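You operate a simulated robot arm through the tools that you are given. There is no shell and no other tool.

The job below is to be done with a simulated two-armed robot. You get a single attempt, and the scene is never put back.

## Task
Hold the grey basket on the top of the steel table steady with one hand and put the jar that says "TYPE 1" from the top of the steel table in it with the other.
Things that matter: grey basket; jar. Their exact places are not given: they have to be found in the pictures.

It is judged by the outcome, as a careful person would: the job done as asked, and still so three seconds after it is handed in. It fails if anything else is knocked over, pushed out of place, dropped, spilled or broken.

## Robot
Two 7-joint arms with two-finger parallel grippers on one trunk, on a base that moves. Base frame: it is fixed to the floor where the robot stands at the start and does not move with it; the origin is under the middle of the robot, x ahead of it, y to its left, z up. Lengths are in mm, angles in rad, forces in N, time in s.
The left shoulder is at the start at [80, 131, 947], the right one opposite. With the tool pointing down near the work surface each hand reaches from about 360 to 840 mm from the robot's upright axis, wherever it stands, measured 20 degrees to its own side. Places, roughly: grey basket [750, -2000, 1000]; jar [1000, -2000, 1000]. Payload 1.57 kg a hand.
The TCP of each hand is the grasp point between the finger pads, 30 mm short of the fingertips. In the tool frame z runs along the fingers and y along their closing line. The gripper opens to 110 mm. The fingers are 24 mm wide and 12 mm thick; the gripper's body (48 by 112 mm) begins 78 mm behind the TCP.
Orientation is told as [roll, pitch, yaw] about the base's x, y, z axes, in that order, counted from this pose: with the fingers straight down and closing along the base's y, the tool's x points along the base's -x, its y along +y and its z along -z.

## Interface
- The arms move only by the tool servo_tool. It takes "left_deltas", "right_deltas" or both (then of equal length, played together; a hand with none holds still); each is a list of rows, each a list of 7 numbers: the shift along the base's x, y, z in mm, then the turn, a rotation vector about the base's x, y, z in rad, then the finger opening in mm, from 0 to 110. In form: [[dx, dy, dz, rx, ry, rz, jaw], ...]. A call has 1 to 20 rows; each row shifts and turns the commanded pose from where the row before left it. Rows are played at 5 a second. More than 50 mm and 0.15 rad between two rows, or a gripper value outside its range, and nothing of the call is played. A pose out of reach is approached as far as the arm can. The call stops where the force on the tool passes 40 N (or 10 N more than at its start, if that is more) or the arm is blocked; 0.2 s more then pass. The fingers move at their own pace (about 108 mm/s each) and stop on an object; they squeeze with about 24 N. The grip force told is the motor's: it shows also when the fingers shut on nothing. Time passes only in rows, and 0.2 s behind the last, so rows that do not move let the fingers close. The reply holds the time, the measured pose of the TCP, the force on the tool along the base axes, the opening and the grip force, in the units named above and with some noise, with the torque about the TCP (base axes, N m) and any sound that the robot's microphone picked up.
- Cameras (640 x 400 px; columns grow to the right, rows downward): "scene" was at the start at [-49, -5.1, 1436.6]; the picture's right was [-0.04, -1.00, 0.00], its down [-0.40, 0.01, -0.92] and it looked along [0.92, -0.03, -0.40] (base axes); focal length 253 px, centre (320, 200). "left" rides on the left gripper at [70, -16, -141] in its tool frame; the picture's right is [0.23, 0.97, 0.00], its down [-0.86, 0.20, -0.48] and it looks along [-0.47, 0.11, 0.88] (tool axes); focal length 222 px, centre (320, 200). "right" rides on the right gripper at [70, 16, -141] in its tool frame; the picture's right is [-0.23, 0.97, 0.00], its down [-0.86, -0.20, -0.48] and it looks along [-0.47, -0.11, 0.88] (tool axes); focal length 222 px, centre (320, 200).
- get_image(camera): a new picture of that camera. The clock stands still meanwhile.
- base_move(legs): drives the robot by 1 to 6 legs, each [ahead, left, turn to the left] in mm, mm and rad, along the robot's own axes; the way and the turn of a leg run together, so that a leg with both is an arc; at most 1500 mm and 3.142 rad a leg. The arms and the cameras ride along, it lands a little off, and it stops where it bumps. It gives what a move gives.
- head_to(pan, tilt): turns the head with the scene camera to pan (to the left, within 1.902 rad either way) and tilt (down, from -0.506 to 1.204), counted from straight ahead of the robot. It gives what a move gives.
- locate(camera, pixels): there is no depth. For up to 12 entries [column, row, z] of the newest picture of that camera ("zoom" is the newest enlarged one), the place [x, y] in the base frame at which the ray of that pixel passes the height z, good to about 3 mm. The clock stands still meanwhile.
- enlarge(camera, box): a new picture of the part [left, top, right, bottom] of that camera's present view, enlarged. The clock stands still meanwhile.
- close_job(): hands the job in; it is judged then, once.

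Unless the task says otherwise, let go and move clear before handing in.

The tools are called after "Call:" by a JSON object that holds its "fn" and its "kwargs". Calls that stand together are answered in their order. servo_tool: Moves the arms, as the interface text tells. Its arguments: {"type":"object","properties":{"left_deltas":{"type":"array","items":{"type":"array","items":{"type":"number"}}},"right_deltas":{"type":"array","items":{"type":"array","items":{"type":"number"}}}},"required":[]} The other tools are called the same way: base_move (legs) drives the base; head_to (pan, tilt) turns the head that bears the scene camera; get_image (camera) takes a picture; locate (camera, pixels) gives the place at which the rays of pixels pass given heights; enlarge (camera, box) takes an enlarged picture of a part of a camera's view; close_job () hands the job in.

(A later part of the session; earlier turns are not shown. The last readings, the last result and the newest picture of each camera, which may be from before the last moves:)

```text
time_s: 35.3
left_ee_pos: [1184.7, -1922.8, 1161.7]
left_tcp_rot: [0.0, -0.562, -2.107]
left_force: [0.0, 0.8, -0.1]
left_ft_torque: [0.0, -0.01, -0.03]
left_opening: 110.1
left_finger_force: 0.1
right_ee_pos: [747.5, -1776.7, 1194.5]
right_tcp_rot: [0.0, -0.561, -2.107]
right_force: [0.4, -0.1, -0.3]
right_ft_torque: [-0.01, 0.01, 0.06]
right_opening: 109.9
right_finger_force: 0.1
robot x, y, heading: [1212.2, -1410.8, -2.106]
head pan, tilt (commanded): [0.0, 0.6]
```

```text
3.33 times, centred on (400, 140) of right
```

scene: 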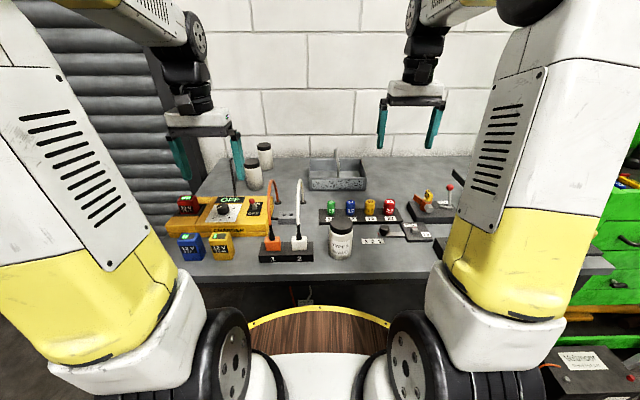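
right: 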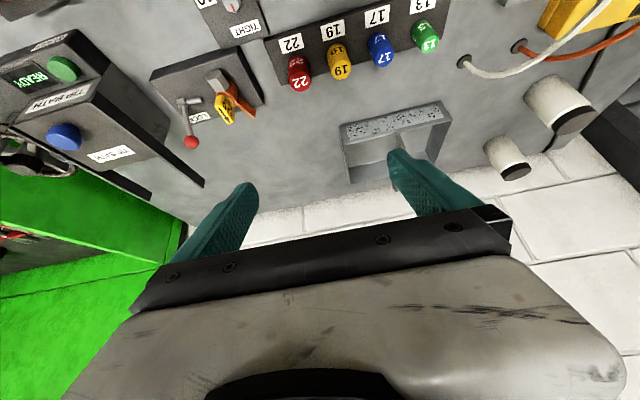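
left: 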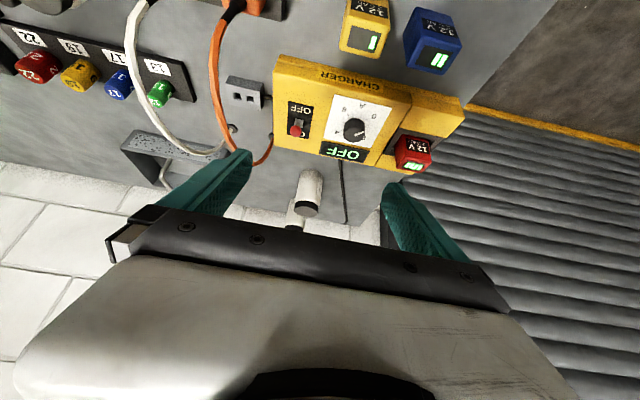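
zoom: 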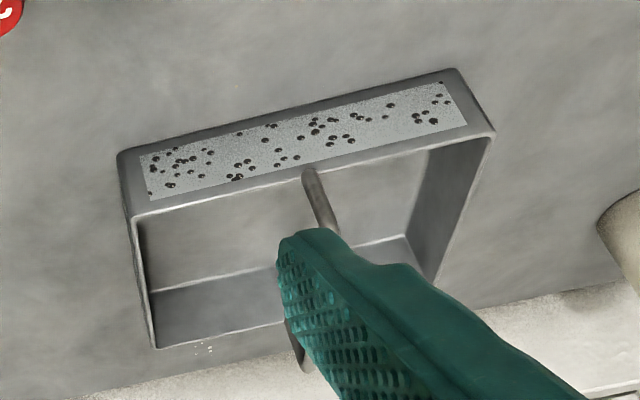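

The left zoom shows the label (zoom (340,190)) on the jar's left side ending in "1"/"S". I'll move the left hand ~200 mm left with some yaw to read the label fully before acting.

Call:
{"fn": "servo_tool", "kwargs": {"left_deltas": [[43, -25.6, 0, 0, 0, -0.14, 110], [43, -25.6, 0, 0, 0, -0.14, 110], [43, -25.6, 0, 0, 0, -0.14, 110], [43, -25.6, 0, 0, 0, -0.14, 110], [0, 0, 0, 0, 0, 0, 110]]}}

Call:
{"fn": "get_image", "kwargs": {"camera": "left"}}

```text
time_s: 36.5
left_ee_pos: [1355.3, -2023.1, 1163.0]
left_tcp_rot: [-0.001, -0.56, -2.668]
left_force: [-0.1, -0.1, -0.7]
left_ft_torque: [-0.02, -0.01, -0.01]
left_opening: 109.9
left_finger_force: 0.0
right_ee_pos: [746.8, -1775.6, 1195.8]
right_tcp_rot: [-0.001, -0.558, -2.105]
right_force: [0.4, 0.2, 0.1]
right_ft_torque: [0.0, -0.01, -0.01]
right_opening: 109.6
right_finger_force: 0.0
robot x, y, heading: [1207.9, -1412.8, -2.108]
head pan, tilt (commanded): [0.0, 0.6]
```

```text
taken
```

left: 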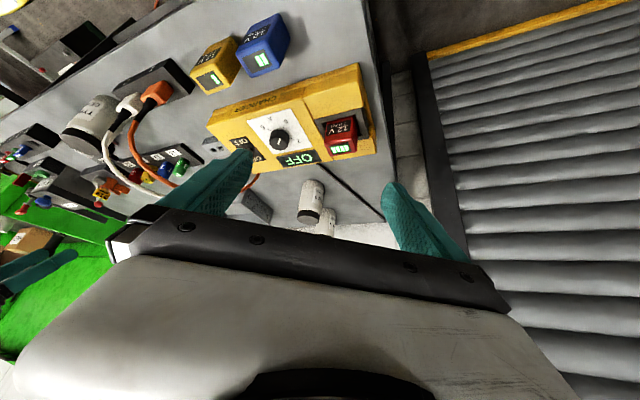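

Call:
{"fn": "enlarge", "kwargs": {"camera": "left", "box": [280, 165, 360, 245]}}

```text
5.00 times, centred on (320, 205) of left
```

zoom: 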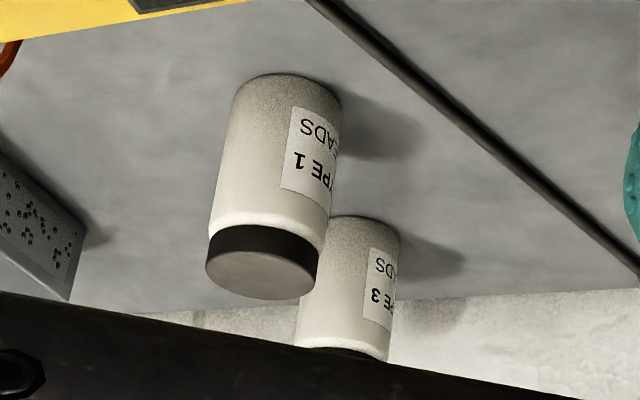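

Confirmed: the nearer jar's label reads "TYPE 1 / BEADS" (zoom (310,175)) and the farther "TYPE 3". I'll bring the left hand back and carry the right hand to above the basket's right end wall.

Call:
{"fn": "servo_tool", "kwargs": {"left_deltas": [[-43, 25.6, 0, 0, 0, 0.14, 110], [-43, 25.6, 0, 0, 0, 0.14, 110], [-43, 25.6, 0, 0, 0, 0.14, 110], [-43, 25.6, 0, 0, 0, 0.14, 110], [0, 0, 0, 0, 0, 0, 110], [0, 0, 0, 0, 0, 0, 110], [0, 0, 0, 0, 0, 0, 110], [0, 0, 0, 0, 0, 0, 110]], "right_deltas": [[-16.1, -36.8, -15.7, 0, 0, 0, 60], [-16.1, -36.8, -15.7, 0, 0, 0, 60], [-16.1, -36.8, -15.7, 0, 0, 0, 60], [-16.1, -36.8, -15.7, 0, 0, 0, 60], [-16.1, -36.8, -15.7, 0, 0, 0, 60], [-16.1, -36.8, -15.7, 0, 0, 0, 60], [-16.1, -36.8, -15.7, 0, 0, 0, 60], [0, 0, 0, 0, 0, 0, 60]]}}

Call:
{"fn": "get_image", "kwargs": {"camera": "right"}}

Call:
{"fn": "get_image", "kwargs": {"camera": "scene"}}

```text
time_s: 38.3
left_ee_pos: [1185.8, -1919.6, 1161.6]
left_tcp_rot: [0.0, -0.56, -2.105]
left_force: [-0.9, 0.2, 0.0]
left_ft_torque: [0.01, 0.02, -0.02]
left_opening: 110.0
left_finger_force: 0.1
right_ee_pos: [634.9, -2031.9, 1085.7]
right_tcp_rot: [0.0, -0.561, -2.107]
right_force: [-0.6, -0.4, 0.0]
right_ft_torque: [0.03, -0.01, -0.03]
right_opening: 60.2
right_finger_force: 0.0
robot x, y, heading: [1212.5, -1409.7, -2.101]
head pan, tilt (commanded): [0.0, 0.6]
```

```text
taken
```

right: 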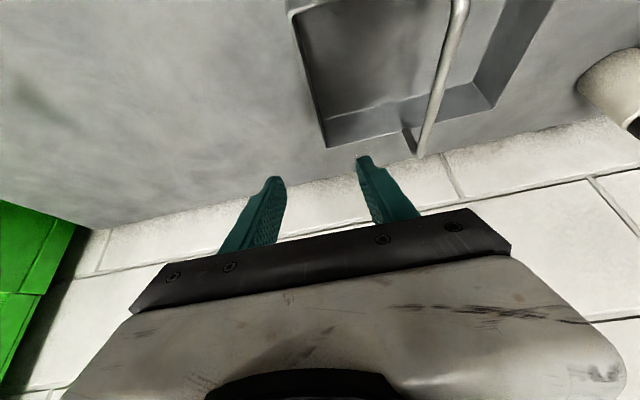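

```text
taken
```

scene: 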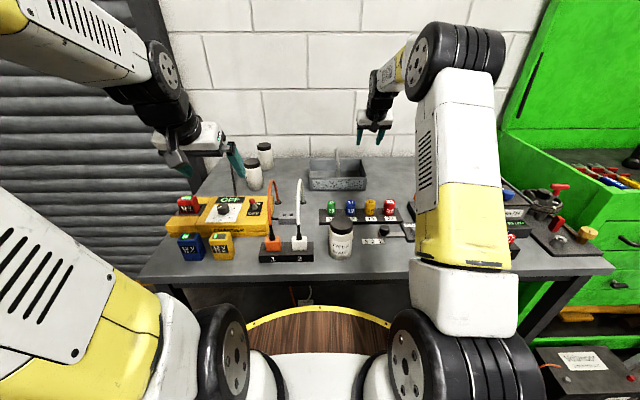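

The right hand reached (635,-2032,1086) at the planned spot. In the right camera the basket's right wall rim runs from (290,12) to (327,147); I'll enlarge and locate it precisely.

Call:
{"fn": "enlarge", "kwargs": {"camera": "right", "box": [240, 0, 480, 160]}}

Call:
{"fn": "locate", "kwargs": {"camera": "right", "pixels": [[291, 14, 958], [309, 80, 958], [326, 146, 958], [491, 108, 958], [327, 147, 950], [291, 14, 950], [460, 2, 1030], [418, 155, 958]]}}

```text
2.50 times, centred on (360, 80) of right
```

zoom: 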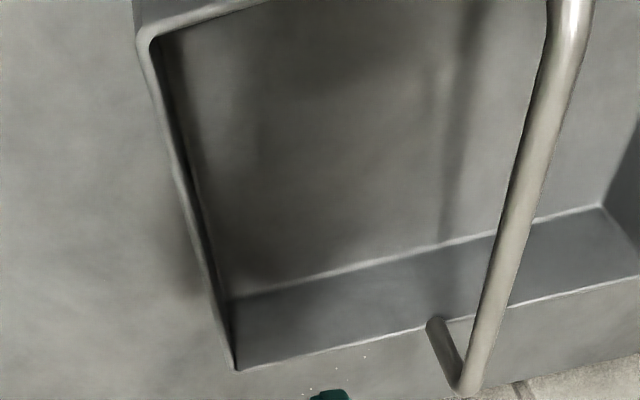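

```text
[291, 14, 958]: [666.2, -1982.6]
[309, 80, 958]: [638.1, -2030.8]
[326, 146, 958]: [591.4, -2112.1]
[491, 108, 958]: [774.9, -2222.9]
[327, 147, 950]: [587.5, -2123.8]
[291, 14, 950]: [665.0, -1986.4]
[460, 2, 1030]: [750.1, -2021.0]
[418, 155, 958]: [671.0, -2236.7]
```

The wall rim passes (637,-2032) at z=958, within ~2 mm of my TCP line. I'll descend with fingers open 60 mm straddling the wall to TCP z≈948 (tips ≈917, above the basket floor).

Call:
{"fn": "servo_tool", "kwargs": {"right_deltas": [[1, -0.6, -35, 0, 0, 0, 60], [0.7, -0.4, -35, 0, 0, 0, 60], [0, 0, -35, 0, 0, 0, 60], [0, 0, -20, 0, 0, 0, 60], [0, 0, 0, 0, 0, 0, 60]]}}

Call:
{"fn": "get_image", "kwargs": {"camera": "right"}}

Call:
{"fn": "enlarge", "kwargs": {"camera": "scene", "box": [290, 110, 430, 200]}}

```text
time_s: 39.5
left_ee_pos: [1186.1, -1920.5, 1161.7]
left_tcp_rot: [0.0, -0.56, -2.106]
left_force: [-0.6, -1.1, 0.5]
left_ft_torque: [0.0, -0.01, -0.01]
left_opening: 109.9
left_finger_force: 0.1
right_ee_pos: [634.7, -2035.2, 960.9]
right_tcp_rot: [0.0, -0.559, -2.108]
right_force: [0.1, -0.6, 0.4]
right_ft_torque: [0.02, -0.02, 0.01]
right_opening: 59.8
right_finger_force: 0.1
robot x, y, heading: [1210.5, -1410.3, -2.105]
head pan, tilt (commanded): [0.0, 0.6]
```

```text
taken
```

right: 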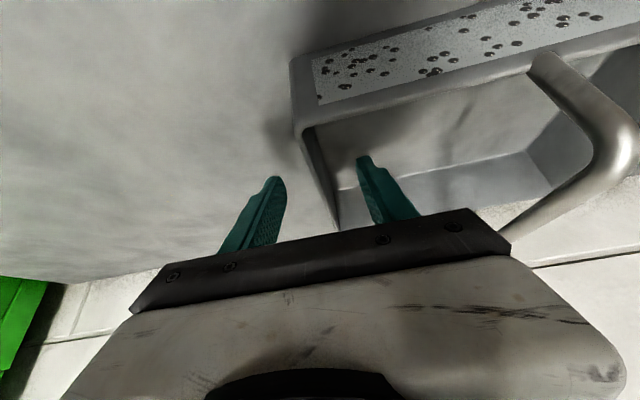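

```text
4.44 times, centred on (360, 155) of scene
```

zoom: 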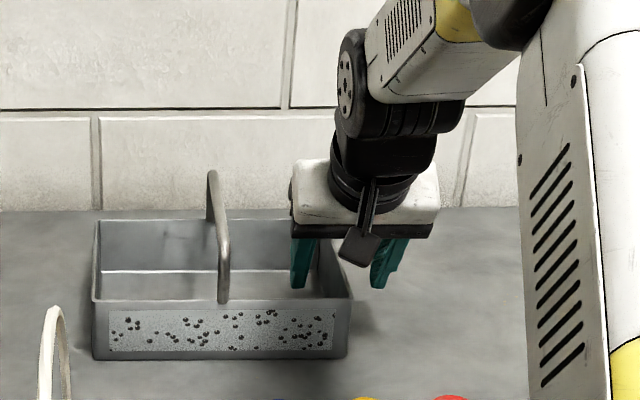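

Fingers straddle the right wall (right camera: wall between tips at (275,180) and (362,160)). I'll lower 12 mm more and close.

Call:
{"fn": "servo_tool", "kwargs": {"right_deltas": [[0, 0, -12, 0, 0, 0, 60], [0, 0, 0, 0, 0, 0, 20], [0, 0, 0, 0, 0, 0, 0], [0, 0, 0, 0, 0, 0, 0], [0, 0, 0, 0, 0, 0, 0]]}}

Call:
{"fn": "get_image", "kwargs": {"camera": "right"}}

Call:
{"fn": "enlarge", "kwargs": {"camera": "scene", "box": [220, 110, 420, 235]}}

```text
time_s: 40.7
left_ee_pos: [1185.3, -1921.5, 1161.7]
left_tcp_rot: [0.001, -0.561, -2.106]
left_force: [-0.2, -1.1, 0.6]
left_ft_torque: [0.03, -0.04, -0.03]
left_opening: 110.1
left_finger_force: 0.0
right_ee_pos: [635.1, -2034.4, 948.5]
right_tcp_rot: [-0.001, -0.561, -2.107]
right_force: [0.2, 0.9, -0.1]
right_ft_torque: [-0.13, 0.02, 0.15]
right_opening: 3.8
right_finger_force: 24.3
robot x, y, heading: [1210.6, -1410.0, -2.106]
head pan, tilt (commanded): [0.0, 0.6]
```

```text
taken
```

right: 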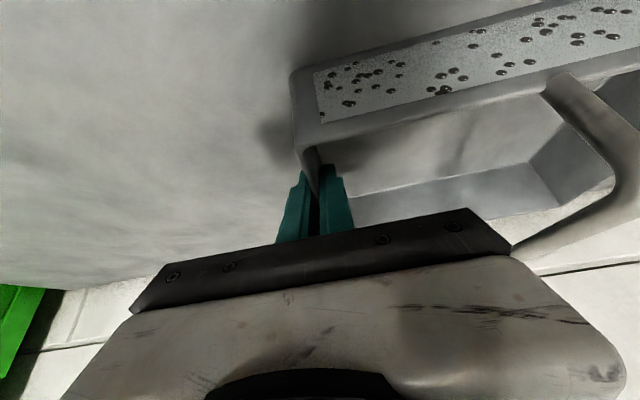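

```text
3.20 times, centred on (320, 172) of scene
```

zoom: 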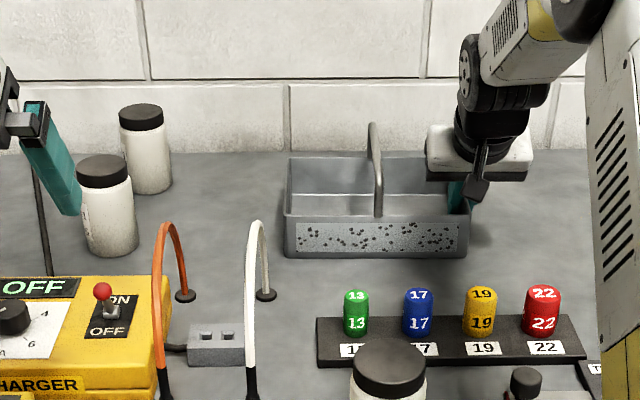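

The right hand grips the basket's wall (opening 3.8 mm, 24 N). Now refine the jar's position with the left camera.

Call:
{"fn": "get_image", "kwargs": {"camera": "left"}}

Call:
{"fn": "enlarge", "kwargs": {"camera": "left", "box": [260, 150, 360, 230]}}

Call:
{"fn": "enlarge", "kwargs": {"camera": "scene", "box": [230, 130, 290, 200]}}

```text
taken
```

left: 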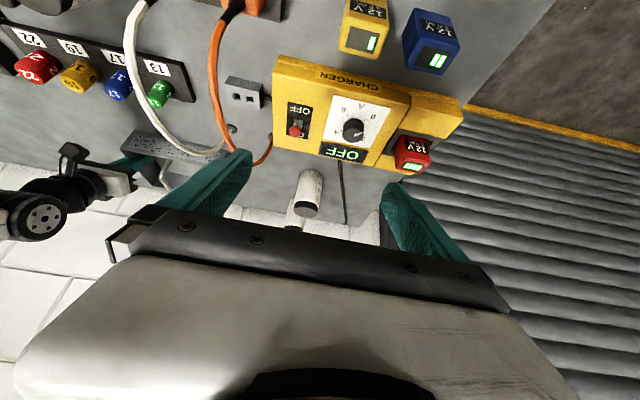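

```text
5.00 times, centred on (310, 190) of left
```

zoom: 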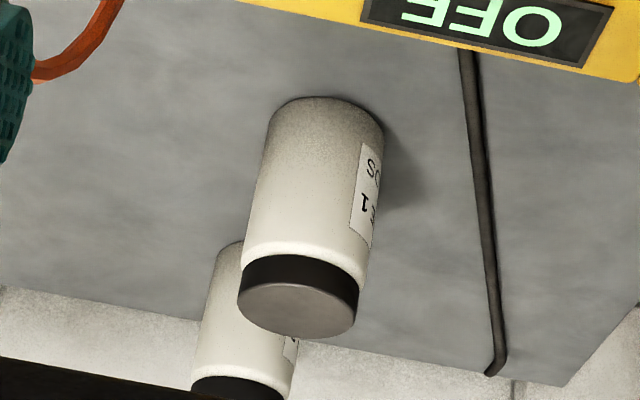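

```text
5.71 times, centred on (260, 165) of scene
```

zoom: 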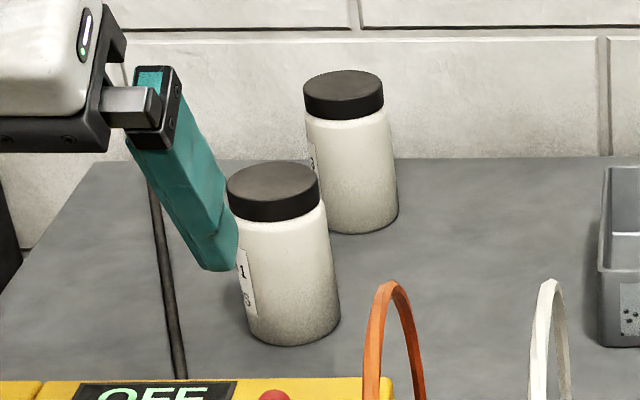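

Call:
{"fn": "locate", "kwargs": {"camera": "left", "pixels": [[305.4, 212, 990], [305.4, 212, 1000], [305.4, 212, 1010], [305.4, 212, 1020], [311.2, 174.8, 890], [311.2, 174.8, 900], [311.2, 174.8, 910]]}}

Call:
{"fn": "locate", "kwargs": {"camera": "scene", "pixels": [[251.8, 162, 990], [251.8, 162, 1000], [251.8, 162, 1010], [251.8, 162, 1020], [255.3, 186.7, 890], [255.3, 186.7, 900], [255.3, 186.7, 910]]}}

```text
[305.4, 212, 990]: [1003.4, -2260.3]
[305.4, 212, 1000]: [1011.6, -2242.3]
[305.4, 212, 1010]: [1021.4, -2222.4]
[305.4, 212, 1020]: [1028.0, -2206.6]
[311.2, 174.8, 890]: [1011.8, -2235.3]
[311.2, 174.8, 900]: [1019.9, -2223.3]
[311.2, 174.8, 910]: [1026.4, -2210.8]
```

```text
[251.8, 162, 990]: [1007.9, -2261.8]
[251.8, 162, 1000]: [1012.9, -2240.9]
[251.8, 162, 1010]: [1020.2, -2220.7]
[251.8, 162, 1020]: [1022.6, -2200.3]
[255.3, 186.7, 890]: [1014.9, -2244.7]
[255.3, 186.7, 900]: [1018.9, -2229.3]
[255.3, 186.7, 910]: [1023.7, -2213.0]
```

Both cameras agree: jar axis ≈ (1018.5,-2226), top z≈1008. Before moving I check the orange cable loop's position relative to the left hand's path.

Call:
{"fn": "locate", "kwargs": {"camera": "scene", "pixels": [[278.1, 202.3, 900], [272.5, 179, 1000], [272.5, 179, 1050], [271.6, 236, 930], [252, 203, 980], [252, 203, 1000]]}}

Call:
{"fn": "locate", "kwargs": {"camera": "left", "pixels": [[211, 75, 1000], [211, 75, 1050], [222, 140, 1000], [250, 166, 1000], [295, 130, 980], [295, 130, 1000]]}}

```text
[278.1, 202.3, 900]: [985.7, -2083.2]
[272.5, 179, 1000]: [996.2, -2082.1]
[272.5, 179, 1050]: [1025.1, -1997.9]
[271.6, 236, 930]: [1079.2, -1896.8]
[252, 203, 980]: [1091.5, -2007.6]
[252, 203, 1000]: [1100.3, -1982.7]
```

```text
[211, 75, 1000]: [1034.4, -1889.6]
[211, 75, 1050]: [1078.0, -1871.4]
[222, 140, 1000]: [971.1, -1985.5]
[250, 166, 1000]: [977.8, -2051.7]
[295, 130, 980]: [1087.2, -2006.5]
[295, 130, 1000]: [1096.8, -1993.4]
```

The orange loop stays at lateral 136–151 mm, clear of my left hand's lane (≥185 mm). I'll carry the left hand over the jar, fingers fully open, to TCP z≈1075.

Call:
{"fn": "servo_tool", "kwargs": {"left_deltas": [[-20.9, -38.2, -10.8, 0, 0, 0, 110], [-20.9, -38.2, -10.8, 0, 0, 0, 110], [-20.9, -38.2, -10.8, 0, 0, 0, 110], [-20.9, -38.2, -10.8, 0, 0, 0, 110], [-20.9, -38.2, -10.8, 0, 0, 0, 110], [-20.9, -38.2, -10.8, 0, 0, 0, 110], [-20.9, -38.2, -10.8, 0, 0, 0, 110], [-20.9, -38.2, -10.8, 0, 0, 0, 110], [0, 0, 0, 0, 0, 0, 110]]}}

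Call:
{"fn": "get_image", "kwargs": {"camera": "left"}}

Call:
{"fn": "enlarge", "kwargs": {"camera": "scene", "box": [180, 90, 420, 240]}}

```text
time_s: 42.7
left_ee_pos: [1017.8, -2227.7, 1074.0]
left_tcp_rot: [-0.001, -0.56, -2.108]
left_force: [-0.6, 0.5, 0.1]
left_ft_torque: [0.02, 0.02, -0.01]
left_opening: 110.1
left_finger_force: 0.0
right_ee_pos: [635.3, -2035.5, 947.6]
right_tcp_rot: [0.0, -0.561, -2.105]
right_force: [-0.2, -0.4, 0.5]
right_ft_torque: [-0.02, 0.01, 0.06]
right_opening: 3.8
right_finger_force: 24.0
robot x, y, heading: [1209.6, -1411.8, -2.108]
head pan, tilt (commanded): [0.0, 0.6]
```

```text
taken
```

left: 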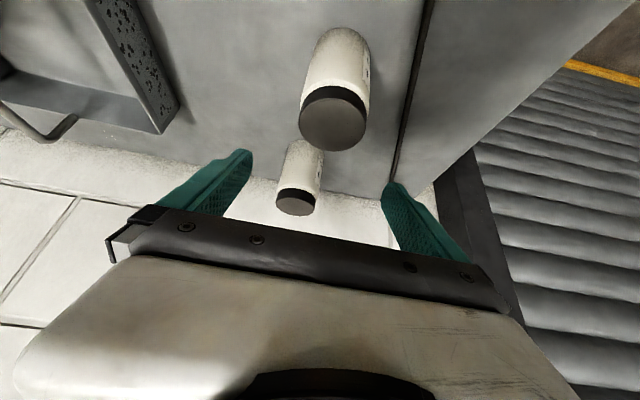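

```text
2.67 times, centred on (300, 165) of scene
```

zoom: 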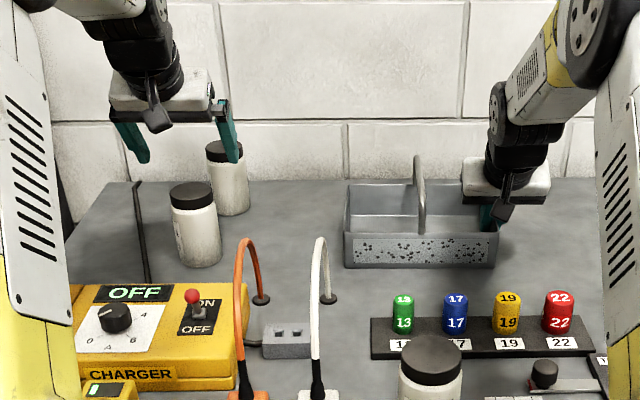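

Left hand is above the jar; its lid shows at (334,122) in the left camera. I'll locate it for a final check.

Call:
{"fn": "locate", "kwargs": {"camera": "left", "pixels": [[333, 123, 1008], [333, 123, 1012], [302, 115, 1008], [366, 128, 1008], [296, 202, 1008]]}}

Call:
{"fn": "enlarge", "kwargs": {"camera": "left", "box": [270, 20, 400, 220]}}

```text
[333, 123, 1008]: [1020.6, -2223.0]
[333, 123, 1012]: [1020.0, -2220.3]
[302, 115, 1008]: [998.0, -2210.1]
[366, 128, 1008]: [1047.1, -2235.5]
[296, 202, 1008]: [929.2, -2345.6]
```

```text
2.00 times, centred on (335, 120) of left
```

zoom: 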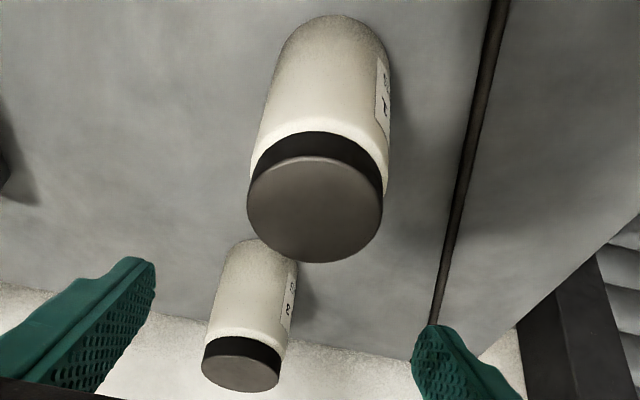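

Lid centre ≈ (1020,-2226), within 2 mm of the TCP. I'll nudge and descend to TCP z≈985, then close on the jar.

Call:
{"fn": "servo_tool", "kwargs": {"left_deltas": [[1, 1, -30, 0, 0, 0, 110], [0, 0, -30, 0, 0, 0, 110], [0, 0, -29, 0, 0, 0, 110], [0, 0, 0, 0, 0, 0, 110]]}}

Call:
{"fn": "get_image", "kwargs": {"camera": "left"}}

Call:
{"fn": "enlarge", "kwargs": {"camera": "scene", "box": [190, 100, 310, 210]}}

```text
time_s: 43.7
left_ee_pos: [1017.3, -2226.5, 986.5]
left_tcp_rot: [0.0, -0.56, -2.106]
left_force: [-0.4, 0.6, -0.1]
left_ft_torque: [-0.01, 0.02, -0.03]
left_opening: 110.0
left_finger_force: 0.1
right_ee_pos: [634.6, -2034.5, 949.5]
right_tcp_rot: [0.002, -0.561, -2.107]
right_force: [0.1, 0.6, 0.1]
right_ft_torque: [-0.13, 0.08, 0.02]
right_opening: 3.7
right_finger_force: 23.7
robot x, y, heading: [1210.3, -1410.1, -2.111]
head pan, tilt (commanded): [0.0, 0.6]
```

```text
taken
```

left: 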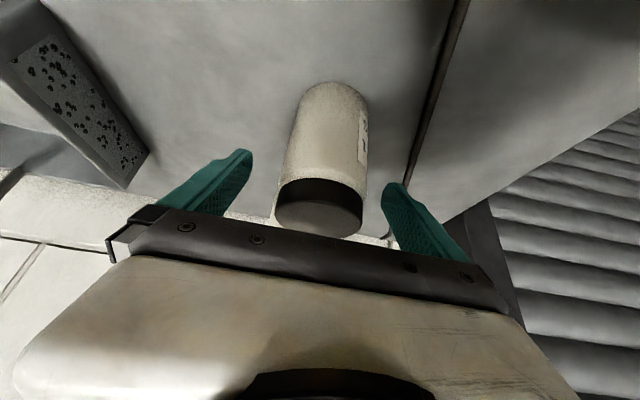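

```text
3.64 times, centred on (250, 155) of scene
```

zoom: 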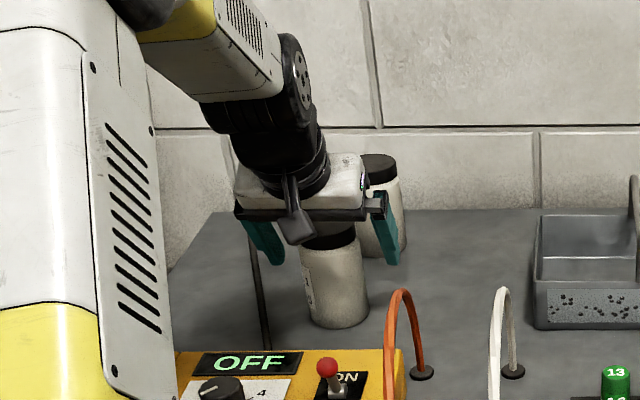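

The jar stands between the fingers, centred in both views. I'll close in two steps and check the grip.

Call:
{"fn": "servo_tool", "kwargs": {"left_deltas": [[0, 0, 0, 0, 0, 0, 72], [0, 0, 0, 0, 0, 0, 62], [0, 0, 0, 0, 0, 0, 56], [0, 0, 0, 0, 0, 0, 50], [0, 0, 0, 0, 0, 0, 40], [0, 0, 0, 0, 0, 0, 40]]}}

Call:
{"fn": "get_image", "kwargs": {"camera": "left"}}

Call:
{"fn": "enlarge", "kwargs": {"camera": "scene", "box": [190, 100, 310, 210]}}

```text
time_s: 45.1
left_ee_pos: [1018.1, -2225.0, 986.1]
left_tcp_rot: [-0.001, -0.56, -2.107]
left_force: [1.5, -0.6, 0.5]
left_ft_torque: [0.01, 0.0, -0.01]
left_opening: 60.9
left_finger_force: 23.6
right_ee_pos: [635.9, -2034.4, 949.1]
right_tcp_rot: [0.0, -0.56, -2.106]
right_force: [-1.0, -0.3, -0.1]
right_ft_torque: [-0.05, -0.03, 0.05]
right_opening: 3.7
right_finger_force: 23.7
robot x, y, heading: [1210.4, -1410.0, -2.106]
head pan, tilt (commanded): [0.0, 0.6]
```

```text
taken
```

left: 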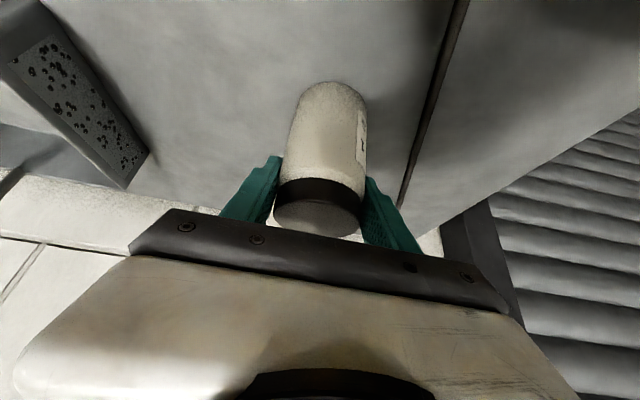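

```text
3.64 times, centred on (250, 155) of scene
```

zoom: 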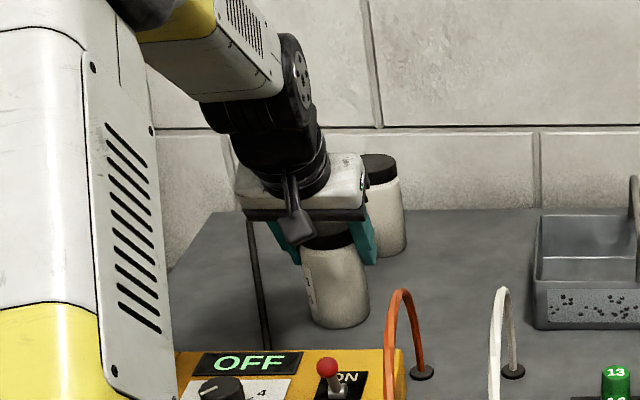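

The jar is gripped (opening 60.9 mm, 23.6 N). I'll lift it straight up 75 mm.

Call:
{"fn": "servo_tool", "kwargs": {"left_deltas": [[0, 0, 15, 0, 0, 0, 40], [0, 0, 20, 0, 0, 0, 40], [0, 0, 20, 0, 0, 0, 40], [0, 0, 22, 0, 0, 0, 40], [0, 0, 0, 0, 0, 0, 40]]}}

Call:
{"fn": "get_image", "kwargs": {"camera": "left"}}

Call:
{"fn": "enlarge", "kwargs": {"camera": "scene", "box": [190, 80, 410, 220]}}

```text
time_s: 46.3
left_ee_pos: [1017.8, -2224.9, 1062.3]
left_tcp_rot: [-0.001, -0.558, -2.107]
left_force: [-0.5, 0.2, -4.6]
left_ft_torque: [0.02, 0.01, 0.05]
left_opening: 60.7
left_finger_force: 24.2
right_ee_pos: [636.2, -2033.8, 949.0]
right_tcp_rot: [-0.001, -0.56, -2.106]
right_force: [-0.1, 0.4, 0.6]
right_ft_torque: [-0.01, -0.02, 0.0]
right_opening: 3.9
right_finger_force: 23.9
robot x, y, heading: [1209.6, -1409.9, -2.105]
head pan, tilt (commanded): [0.0, 0.6]
```

```text
taken
```

left: 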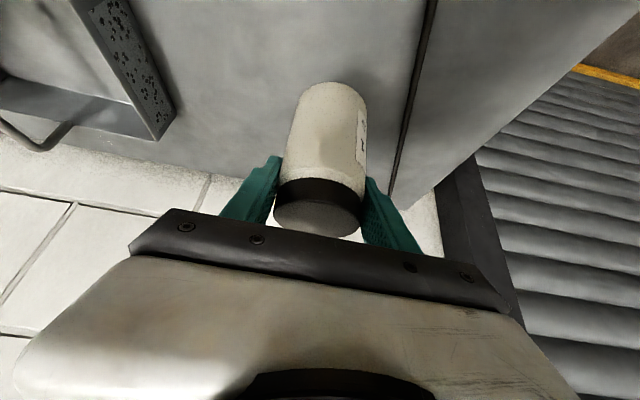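

```text
2.86 times, centred on (300, 150) of scene
```

zoom: 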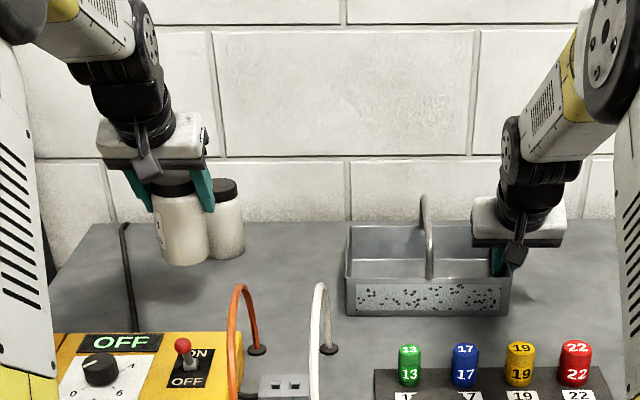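

The jar hangs cleanly (4.6 N). I'll locate the basket's left compartment — left wall zoom (347,226)–(347,277) and handle feet near (430,278) and (423,228).

Call:
{"fn": "enlarge", "kwargs": {"camera": "scene", "box": [295, 135, 385, 205]}}

```text
5.71 times, centred on (340, 170) of scene
```

zoom: 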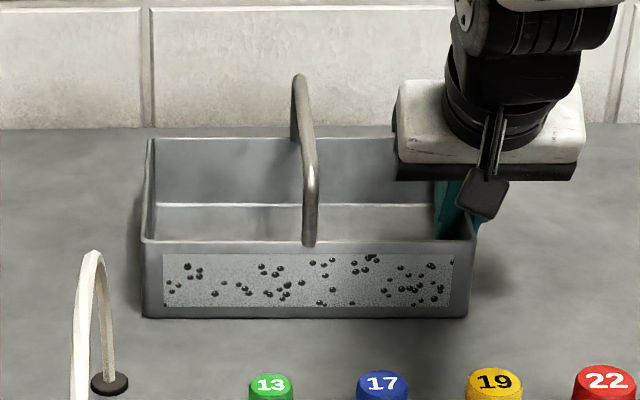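

Call:
{"fn": "locate", "kwargs": {"camera": "zoom", "pixels": [[143, 240, 958], [154, 241, 958], [303, 244, 958], [317, 244, 958], [151, 139, 958], [294, 140, 958], [304, 170, 1030], [320, 170, 1030], [299, 78, 1030], [157, 204, 903], [310, 204, 903], [143, 317, 900]]}}

```text
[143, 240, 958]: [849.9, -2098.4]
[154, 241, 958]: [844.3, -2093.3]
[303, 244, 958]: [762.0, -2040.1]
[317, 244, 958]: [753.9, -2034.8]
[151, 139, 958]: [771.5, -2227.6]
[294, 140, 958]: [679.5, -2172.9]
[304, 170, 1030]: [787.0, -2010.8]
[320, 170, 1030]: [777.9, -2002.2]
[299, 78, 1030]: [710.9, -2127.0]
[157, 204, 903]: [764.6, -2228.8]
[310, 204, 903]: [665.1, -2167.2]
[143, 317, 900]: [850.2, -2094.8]
```

Basket's left compartment spans lateral -64…36 and ahead 780…925, handle bar top z≈1010. I'll carry the jar at TCP z≈1072 (jar bottom ≈985, above the 958 rim) to over the compartment centre (771,-2126).

Call:
{"fn": "servo_tool", "kwargs": {"left_deltas": [[0, 0, 10, 0, 0, 0, 40], [-30.8, 12.3, 0, 0, 0, 0, 40], [-30.8, 12.3, 0, 0, 0, 0, 40], [-30.8, 12.3, 0, 0, 0, 0, 40], [-30.8, 12.3, 0, 0, 0, 0, 40], [-30.8, 12.3, 0, 0, 0, 0, 40], [-30.8, 12.3, 0, 0, 0, 0, 40], [-30.8, 12.3, 0, 0, 0, 0, 40], [-30.8, 12.3, 0, 0, 0, 0, 40], [0, 0, 0, 0, 0, 0, 40]]}}

Call:
{"fn": "get_image", "kwargs": {"camera": "left"}}

Call:
{"fn": "enlarge", "kwargs": {"camera": "scene", "box": [270, 100, 410, 210]}}

Call:
{"fn": "get_image", "kwargs": {"camera": "right"}}

```text
time_s: 48.5
left_ee_pos: [770.6, -2126.4, 1073.1]
left_tcp_rot: [0.002, -0.561, -2.106]
left_force: [-0.1, 1.3, -4.5]
left_ft_torque: [0.0, -0.01, -0.04]
left_opening: 60.4
left_finger_force: 24.0
right_ee_pos: [635.8, -2034.8, 948.6]
right_tcp_rot: [0.0, -0.56, -2.106]
right_force: [-0.1, 0.0, 1.4]
right_ft_torque: [0.16, -0.08, -0.01]
right_opening: 3.9
right_finger_force: 24.5
robot x, y, heading: [1211.5, -1411.0, -2.108]
head pan, tilt (commanded): [0.0, 0.6]
```

```text
taken
```

left: 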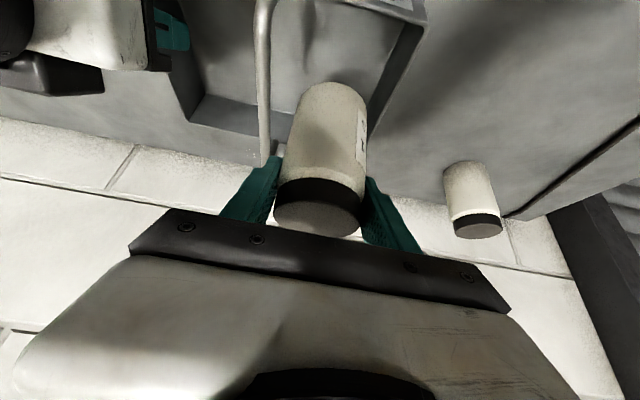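

```text
3.64 times, centred on (340, 155) of scene
```

zoom: 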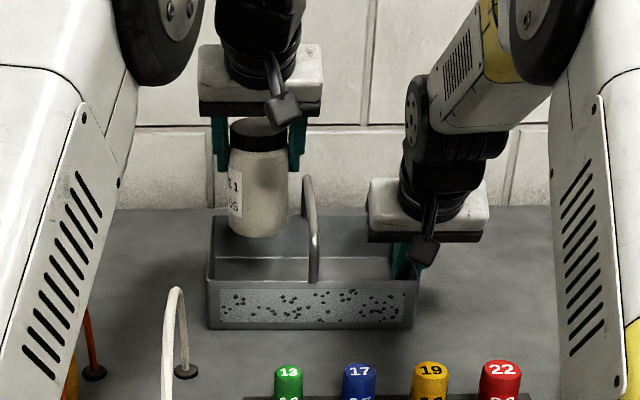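

```text
taken
```

right: 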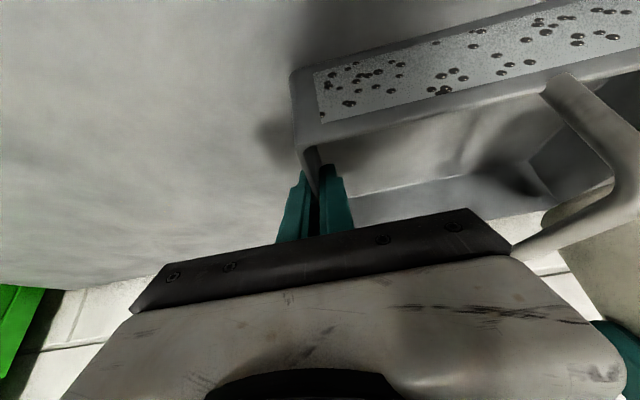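

The label "…E 1" is visible on the held jar; it hangs over the left compartment between the handle (left cam (263,100)) and the left wall (left cam (400,72)). I'll locate both to verify lateral clearances before lowering.

Call:
{"fn": "enlarge", "kwargs": {"camera": "left", "box": [180, 0, 460, 200]}}

Call:
{"fn": "locate", "kwargs": {"camera": "left", "pixels": [[256, 100, 1007], [270, 100, 1007], [263, 160, 1007], [263, 10, 1007], [425, 25, 958], [400, 72, 958], [373, 124, 958], [190, 122, 958], [176, 73, 958]]}}

```text
2.00 times, centred on (320, 100) of left
```

zoom: 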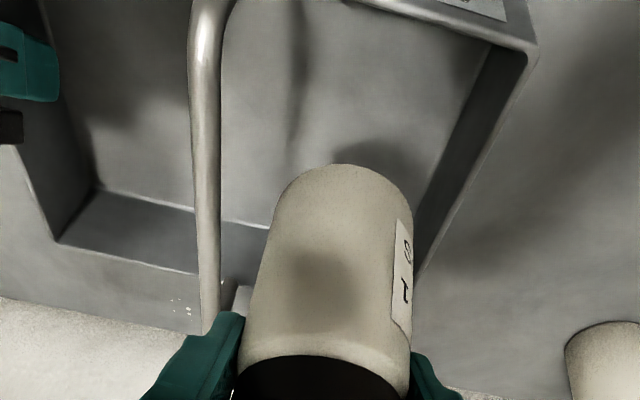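

```text
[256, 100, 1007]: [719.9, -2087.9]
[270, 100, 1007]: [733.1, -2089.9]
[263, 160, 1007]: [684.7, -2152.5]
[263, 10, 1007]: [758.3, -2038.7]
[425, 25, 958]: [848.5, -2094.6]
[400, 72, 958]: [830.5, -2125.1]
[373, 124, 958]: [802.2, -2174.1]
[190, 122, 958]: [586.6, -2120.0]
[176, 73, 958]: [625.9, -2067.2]
```

Handle inner edge is at lateral -63, left wall inner ≈35; the jar will occupy -43…18, so it fits. I'll lower to TCP z≈996 and check.

Call:
{"fn": "servo_tool", "kwargs": {"left_deltas": [[0, 0, -20, 0, 0, 0, 40], [0, 0, -20, 0, 0, 0, 40], [0, 0, -20, 0, 0, 0, 40], [0, 0, -16, 0, 0, 0, 40], [0, 0, 0, 0, 0, 0, 40]]}}

Call:
{"fn": "get_image", "kwargs": {"camera": "left"}}

Call:
{"fn": "enlarge", "kwargs": {"camera": "scene", "box": [270, 110, 410, 210]}}

```text
time_s: 49.7
left_ee_pos: [772.2, -2127.5, 997.0]
left_tcp_rot: [-0.002, -0.561, -2.106]
left_force: [-0.3, 0.6, -5.0]
left_ft_torque: [-0.01, -0.01, -0.01]
left_opening: 60.5
left_finger_force: 24.3
right_ee_pos: [635.5, -2036.2, 947.8]
right_tcp_rot: [-0.001, -0.56, -2.105]
right_force: [0.5, 0.2, 1.2]
right_ft_torque: [0.04, -0.02, 0.05]
right_opening: 3.7
right_finger_force: 24.0
robot x, y, heading: [1207.0, -1409.3, -2.108]
head pan, tilt (commanded): [0.0, 0.6]
```

```text
taken
```

left: 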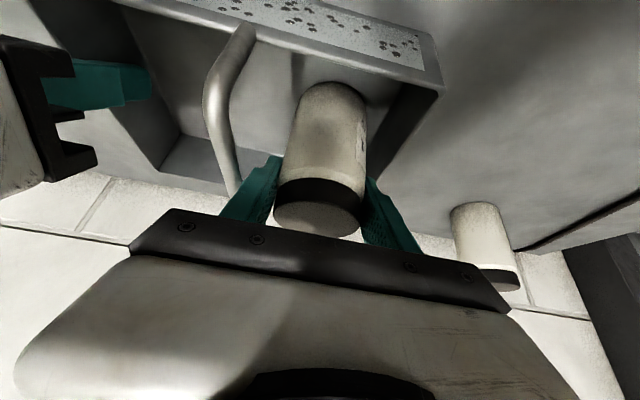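

```text
4.00 times, centred on (340, 160) of scene
```

zoom: 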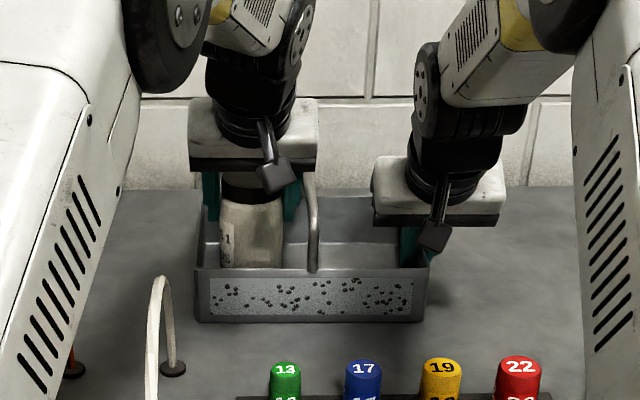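

The jar is inside the compartment, still hanging (−5 N). I'll lower in small steps until it seats.

Call:
{"fn": "servo_tool", "kwargs": {"left_deltas": [[0, 0, -3, 0, 0, 0, 40], [0, 0, -2, 0, 0, 0, 40], [0, 0, 0, 0, 0, 0, 40]]}}

Call:
{"fn": "servo_tool", "kwargs": {"left_deltas": [[0, 0, -1.5, 0, 0, 0, 40], [0, 0, 0, 0, 0, 0, 40]]}}

```text
time_s: 50.5
left_ee_pos: [771.3, -2127.1, 992.5]
left_tcp_rot: [0.0, -0.56, -2.107]
left_force: [0.5, 0.2, -4.3]
left_ft_torque: [0.02, 0.01, -0.02]
left_opening: 60.7
left_finger_force: 24.3
right_ee_pos: [635.9, -2034.5, 948.6]
right_tcp_rot: [0.0, -0.56, -2.106]
right_force: [0.0, -1.1, 1.2]
right_ft_torque: [0.0, 0.0, 0.06]
right_opening: 4.0
right_finger_force: 23.9
robot x, y, heading: [1213.7, -1411.0, -2.104]
head pan, tilt (commanded): [0.0, 0.6]
```

```text
time_s: 51.1
left_ee_pos: [771.3, -2126.6, 989.7]
left_tcp_rot: [-0.001, -0.559, -2.107]
left_force: [-0.3, 0.1, -4.3]
left_ft_torque: [0.0, -0.01, 0.01]
left_opening: 60.7
left_finger_force: 24.6
right_ee_pos: [635.4, -2035.2, 949.6]
right_tcp_rot: [0.002, -0.561, -2.106]
right_force: [0.1, -1.2, 1.8]
right_ft_torque: [0.0, -0.01, 0.04]
right_opening: 3.7
right_finger_force: 24.1
robot x, y, heading: [1212.2, -1406.0, -2.11]
head pan, tilt (commanded): [0.0, 0.6]
```

Still −4.3 N, so not seated yet; I keep lowering by about 1 mm steps.

Call:
{"fn": "servo_tool", "kwargs": {"left_deltas": [[0, 0, -1, 0, 0, 0, 40], [0, 0, 0, 0, 0, 0, 40]]}}

Call:
{"fn": "servo_tool", "kwargs": {"left_deltas": [[0, 0, -1, 0, 0, 0, 40], [0, 0, 0, 0, 0, 0, 40]]}}

```text
time_s: 51.7
left_ee_pos: [770.3, -2127.4, 990.1]
left_tcp_rot: [-0.002, -0.56, -2.106]
left_force: [1.2, 0.5, -2.1]
left_ft_torque: [0.13, -0.04, -0.01]
left_opening: 60.3
left_finger_force: 24.0
right_ee_pos: [634.9, -2035.4, 949.2]
right_tcp_rot: [0.0, -0.561, -2.105]
right_force: [-0.8, -1.9, 0.8]
right_ft_torque: [0.05, 0.03, 0.02]
right_opening: 4.0
right_finger_force: 23.8
robot x, y, heading: [1209.4, -1412.7, -2.108]
head pan, tilt (commanded): [0.0, 0.6]
```

```text
time_s: 52.3
left_ee_pos: [771.0, -2126.3, 991.1]
left_tcp_rot: [-0.001, -0.563, -2.107]
left_force: [3.7, 2.6, 9.1]
left_ft_torque: [0.5, -0.25, -0.06]
left_opening: 60.6
left_finger_force: 24.0
right_ee_pos: [634.8, -2034.3, 949.4]
right_tcp_rot: [0.0, -0.562, -2.106]
right_force: [-0.9, -4.0, -0.1]
right_ft_torque: [-0.1, 0.13, -0.14]
right_opening: 3.9
right_finger_force: 24.0
robot x, y, heading: [1209.9, -1408.6, -2.103]
head pan, tilt (commanded): [0.0, 0.6]
```

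The jar is seated on the basket floor (force turned to +9 N upward). I'll relieve the press slightly and open just to 69 mm to release.

Call:
{"fn": "servo_tool", "kwargs": {"left_deltas": [[0, 0, 0.8, 0, 0, 0, 60], [0, 0, 0, 0, 0, 0, 69], [0, 0, 0, 0, 0, 0, 69]]}}

Call:
{"fn": "get_image", "kwargs": {"camera": "left"}}

Call:
{"fn": "enlarge", "kwargs": {"camera": "scene", "box": [270, 110, 410, 210]}}

```text
time_s: 53.1
left_ee_pos: [771.4, -2127.0, 988.6]
left_tcp_rot: [0.001, -0.56, -2.107]
left_force: [-0.1, 0.3, 0.4]
left_ft_torque: [0.01, -0.02, -0.01]
left_opening: 68.9
left_finger_force: 0.1
right_ee_pos: [634.5, -2033.9, 948.7]
right_tcp_rot: [0.0, -0.56, -2.106]
right_force: [-0.3, 0.5, 0.3]
right_ft_torque: [-0.14, 0.09, -0.02]
right_opening: 3.6
right_finger_force: 24.3
robot x, y, heading: [1208.3, -1410.0, -2.11]
head pan, tilt (commanded): [0.0, 0.6]
```

```text
taken
```

left: 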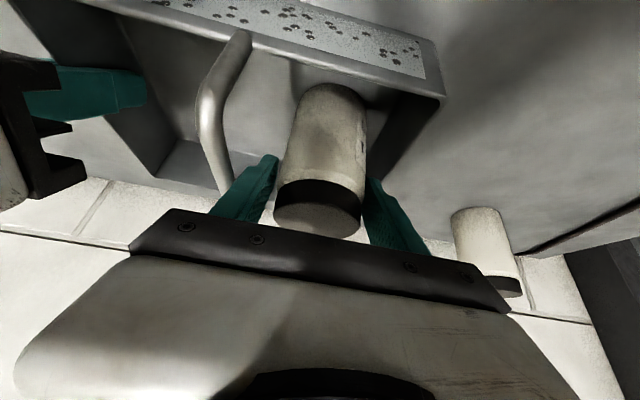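

```text
4.00 times, centred on (340, 160) of scene
```

zoom: 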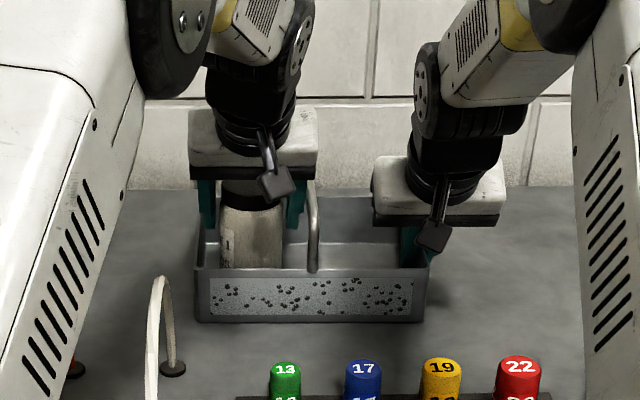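

Released; the jar stands in the compartment and forces are zero. I'll raise the left hand straight up 90 mm.

Call:
{"fn": "servo_tool", "kwargs": {"left_deltas": [[0, 0, 10, 0, 0, 0, 69], [0, 0, 20, 0, 0, 0, 69], [0, 0, 30, 0, 0, 0, 69], [0, 0, 30, 0, 0, 0, 69], [0, 0, 0, 0, 0, 0, 69]]}}

Call:
{"fn": "enlarge", "kwargs": {"camera": "scene", "box": [270, 90, 410, 210]}}

Call:
{"fn": "get_image", "kwargs": {"camera": "left"}}

```text
time_s: 54.3
left_ee_pos: [771.5, -2127.1, 1079.3]
left_tcp_rot: [-0.001, -0.561, -2.107]
left_force: [-0.3, 0.0, -0.1]
left_ft_torque: [0.02, -0.01, -0.01]
left_opening: 68.8
left_finger_force: 0.0
right_ee_pos: [635.6, -2034.0, 948.5]
right_tcp_rot: [0.001, -0.56, -2.106]
right_force: [0.5, 0.5, 0.2]
right_ft_torque: [0.09, -0.05, -0.12]
right_opening: 4.0
right_finger_force: 23.8
robot x, y, heading: [1207.0, -1408.1, -2.107]
head pan, tilt (commanded): [0.0, 0.6]
```

```text
3.33 times, centred on (340, 150) of scene
```

zoom: 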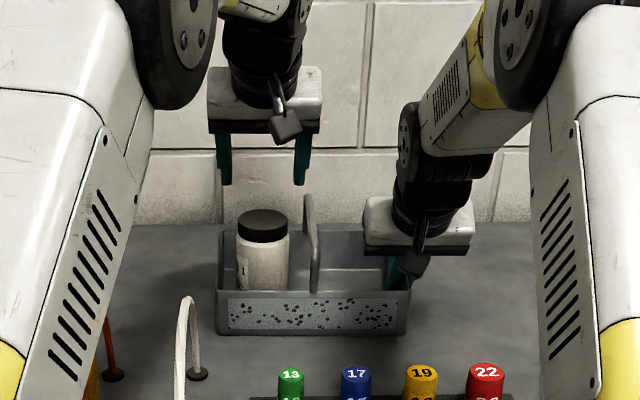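

```text
taken
```

left: 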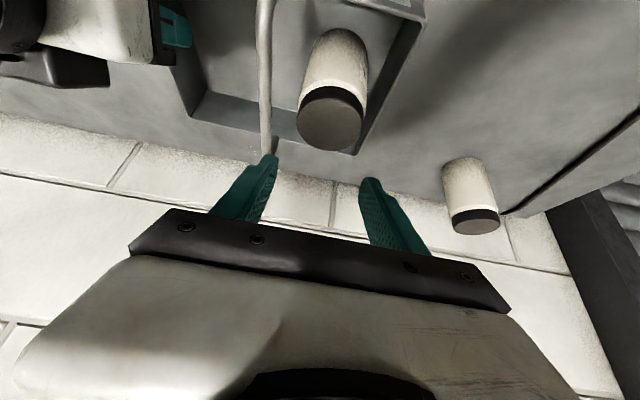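

The TYPE 1 jar stands upright in the basket's left half (zoom (263,250)). I'll retreat the left hand back and up toward its start, then release with the right.

Call:
{"fn": "servo_tool", "kwargs": {"left_deltas": [[20, 10, 15, 0, 0, 0, 69], [37, 18.5, 10, 0, 0, 0, 69], [37, 18.5, 7, 0, 0, 0, 69], [37, 18.5, 7, 0, 0, 0, 69], [37, 18.5, 7, 0, 0, 0, 69], [37, 18.5, 7, 0, 0, 0, 69], [37, 18.5, 6, 0, 0, 0, 69], [37, 18.5, 6, 0, 0, 0, 69], [37, 18.5, 6, 0, 0, 0, 69], [37, 18.5, 6, 0, 0, 0, 69], [37, 18.5, 6, 0, 0, 0, 69], [0, 0, 0, 0, 0, 0, 69]]}}

Call:
{"fn": "servo_tool", "kwargs": {"right_deltas": [[0, 0, 0, 0, 0, 0, 20], [0, 0, 0, 0, 0, 0, 44], [0, 0, 0, 0, 0, 0, 44]]}}

Call:
{"fn": "get_image", "kwargs": {"camera": "right"}}

Call:
{"fn": "get_image", "kwargs": {"camera": "scene"}}

```text
time_s: 56.9
left_ee_pos: [1160.9, -1932.2, 1161.1]
left_tcp_rot: [0.002, -0.559, -2.105]
left_force: [0.3, -0.8, -0.3]
left_ft_torque: [-0.02, 0.04, 0.02]
left_opening: 69.0
left_finger_force: 0.0
right_ee_pos: [635.7, -2033.6, 948.3]
right_tcp_rot: [0.001, -0.561, -2.107]
right_force: [-0.5, -0.1, 0.4]
right_ft_torque: [0.05, -0.03, 0.07]
right_opening: 3.8
right_finger_force: 23.9
robot x, y, heading: [1212.6, -1406.2, -2.104]
head pan, tilt (commanded): [0.0, 0.6]
```

```text
time_s: 57.7
left_ee_pos: [1161.2, -1932.8, 1162.3]
left_tcp_rot: [0.002, -0.56, -2.107]
left_force: [1.4, -0.2, 0.1]
left_ft_torque: [-0.02, -0.02, 0.01]
left_opening: 69.0
left_finger_force: 0.0
right_ee_pos: [634.8, -2034.4, 948.4]
right_tcp_rot: [-0.002, -0.56, -2.106]
right_force: [-0.3, -0.8, -0.1]
right_ft_torque: [0.0, 0.0, -0.04]
right_opening: 44.1
right_finger_force: 0.0
robot x, y, heading: [1213.5, -1408.5, -2.107]
head pan, tilt (commanded): [0.0, 0.6]
```

```text
taken
```

right: 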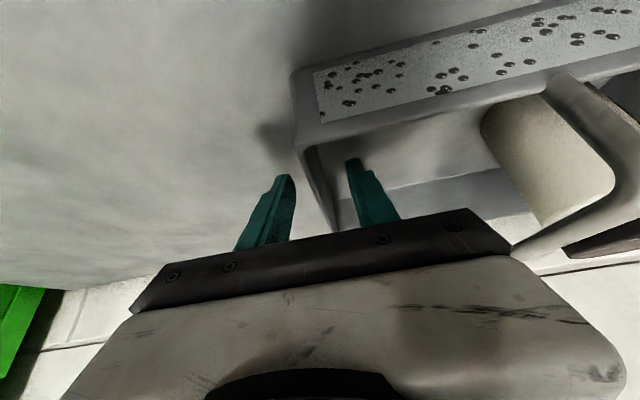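

```text
taken
```

scene: 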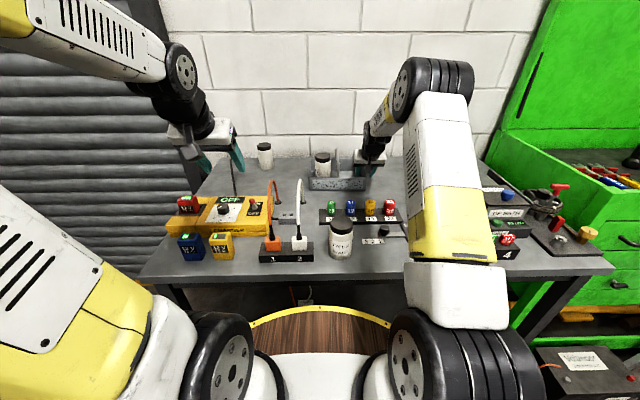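

The right fingers are open on both sides of the wall. I'll lift the right hand straight up, then back toward its start pose.

Call:
{"fn": "servo_tool", "kwargs": {"right_deltas": [[0, 0, 20, 0, 0, 0, 44], [0, 0, 30, 0, 0, 0, 44], [0, 0, 30, 0, 0, 0, 44], [0, 0, 30, 0, 0, 0, 44], [0, 0, 25, 0, 0, 0, 44], [16.1, 36.8, 15, 0, 0, 0, 44], [16.1, 36.8, 15, 0, 0, 0, 44], [16.1, 36.8, 15, 0, 0, 0, 44], [16.1, 36.8, 15, 0, 0, 0, 44], [16.1, 36.8, 15, 0, 0, 0, 44], [16.1, 36.8, 15, 0, 0, 0, 44], [0, 0, 0, 0, 0, 0, 44]]}}

Call:
{"fn": "get_image", "kwargs": {"camera": "scene"}}

Call:
{"fn": "enlarge", "kwargs": {"camera": "scene", "box": [220, 120, 420, 245]}}

```text
time_s: 60.3
left_ee_pos: [1160.0, -1933.2, 1162.1]
left_tcp_rot: [0.0, -0.561, -2.107]
left_force: [-0.6, 0.6, -0.6]
left_ft_torque: [0.0, 0.05, 0.0]
left_opening: 69.0
left_finger_force: 0.0
right_ee_pos: [731.8, -1812.0, 1173.9]
right_tcp_rot: [0.0, -0.561, -2.107]
right_force: [-0.4, -0.1, 0.5]
right_ft_torque: [0.0, -0.01, 0.04]
right_opening: 43.9
right_finger_force: 0.1
robot x, y, heading: [1209.7, -1409.9, -2.106]
head pan, tilt (commanded): [0.0, 0.6]
```

```text
taken
```

scene: 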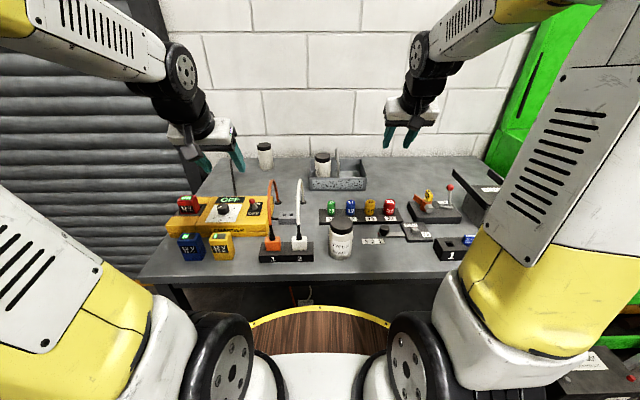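

```text
3.20 times, centred on (320, 182) of scene
```

zoom: 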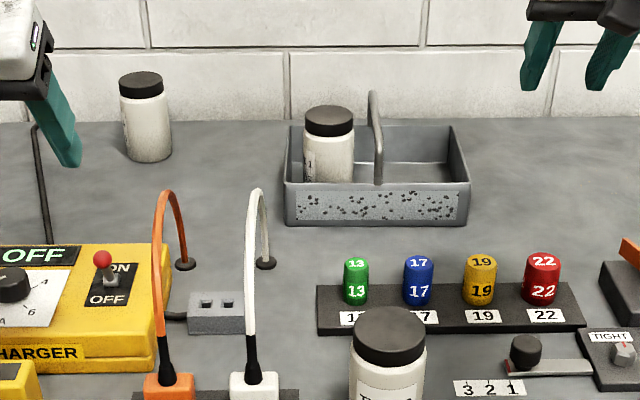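

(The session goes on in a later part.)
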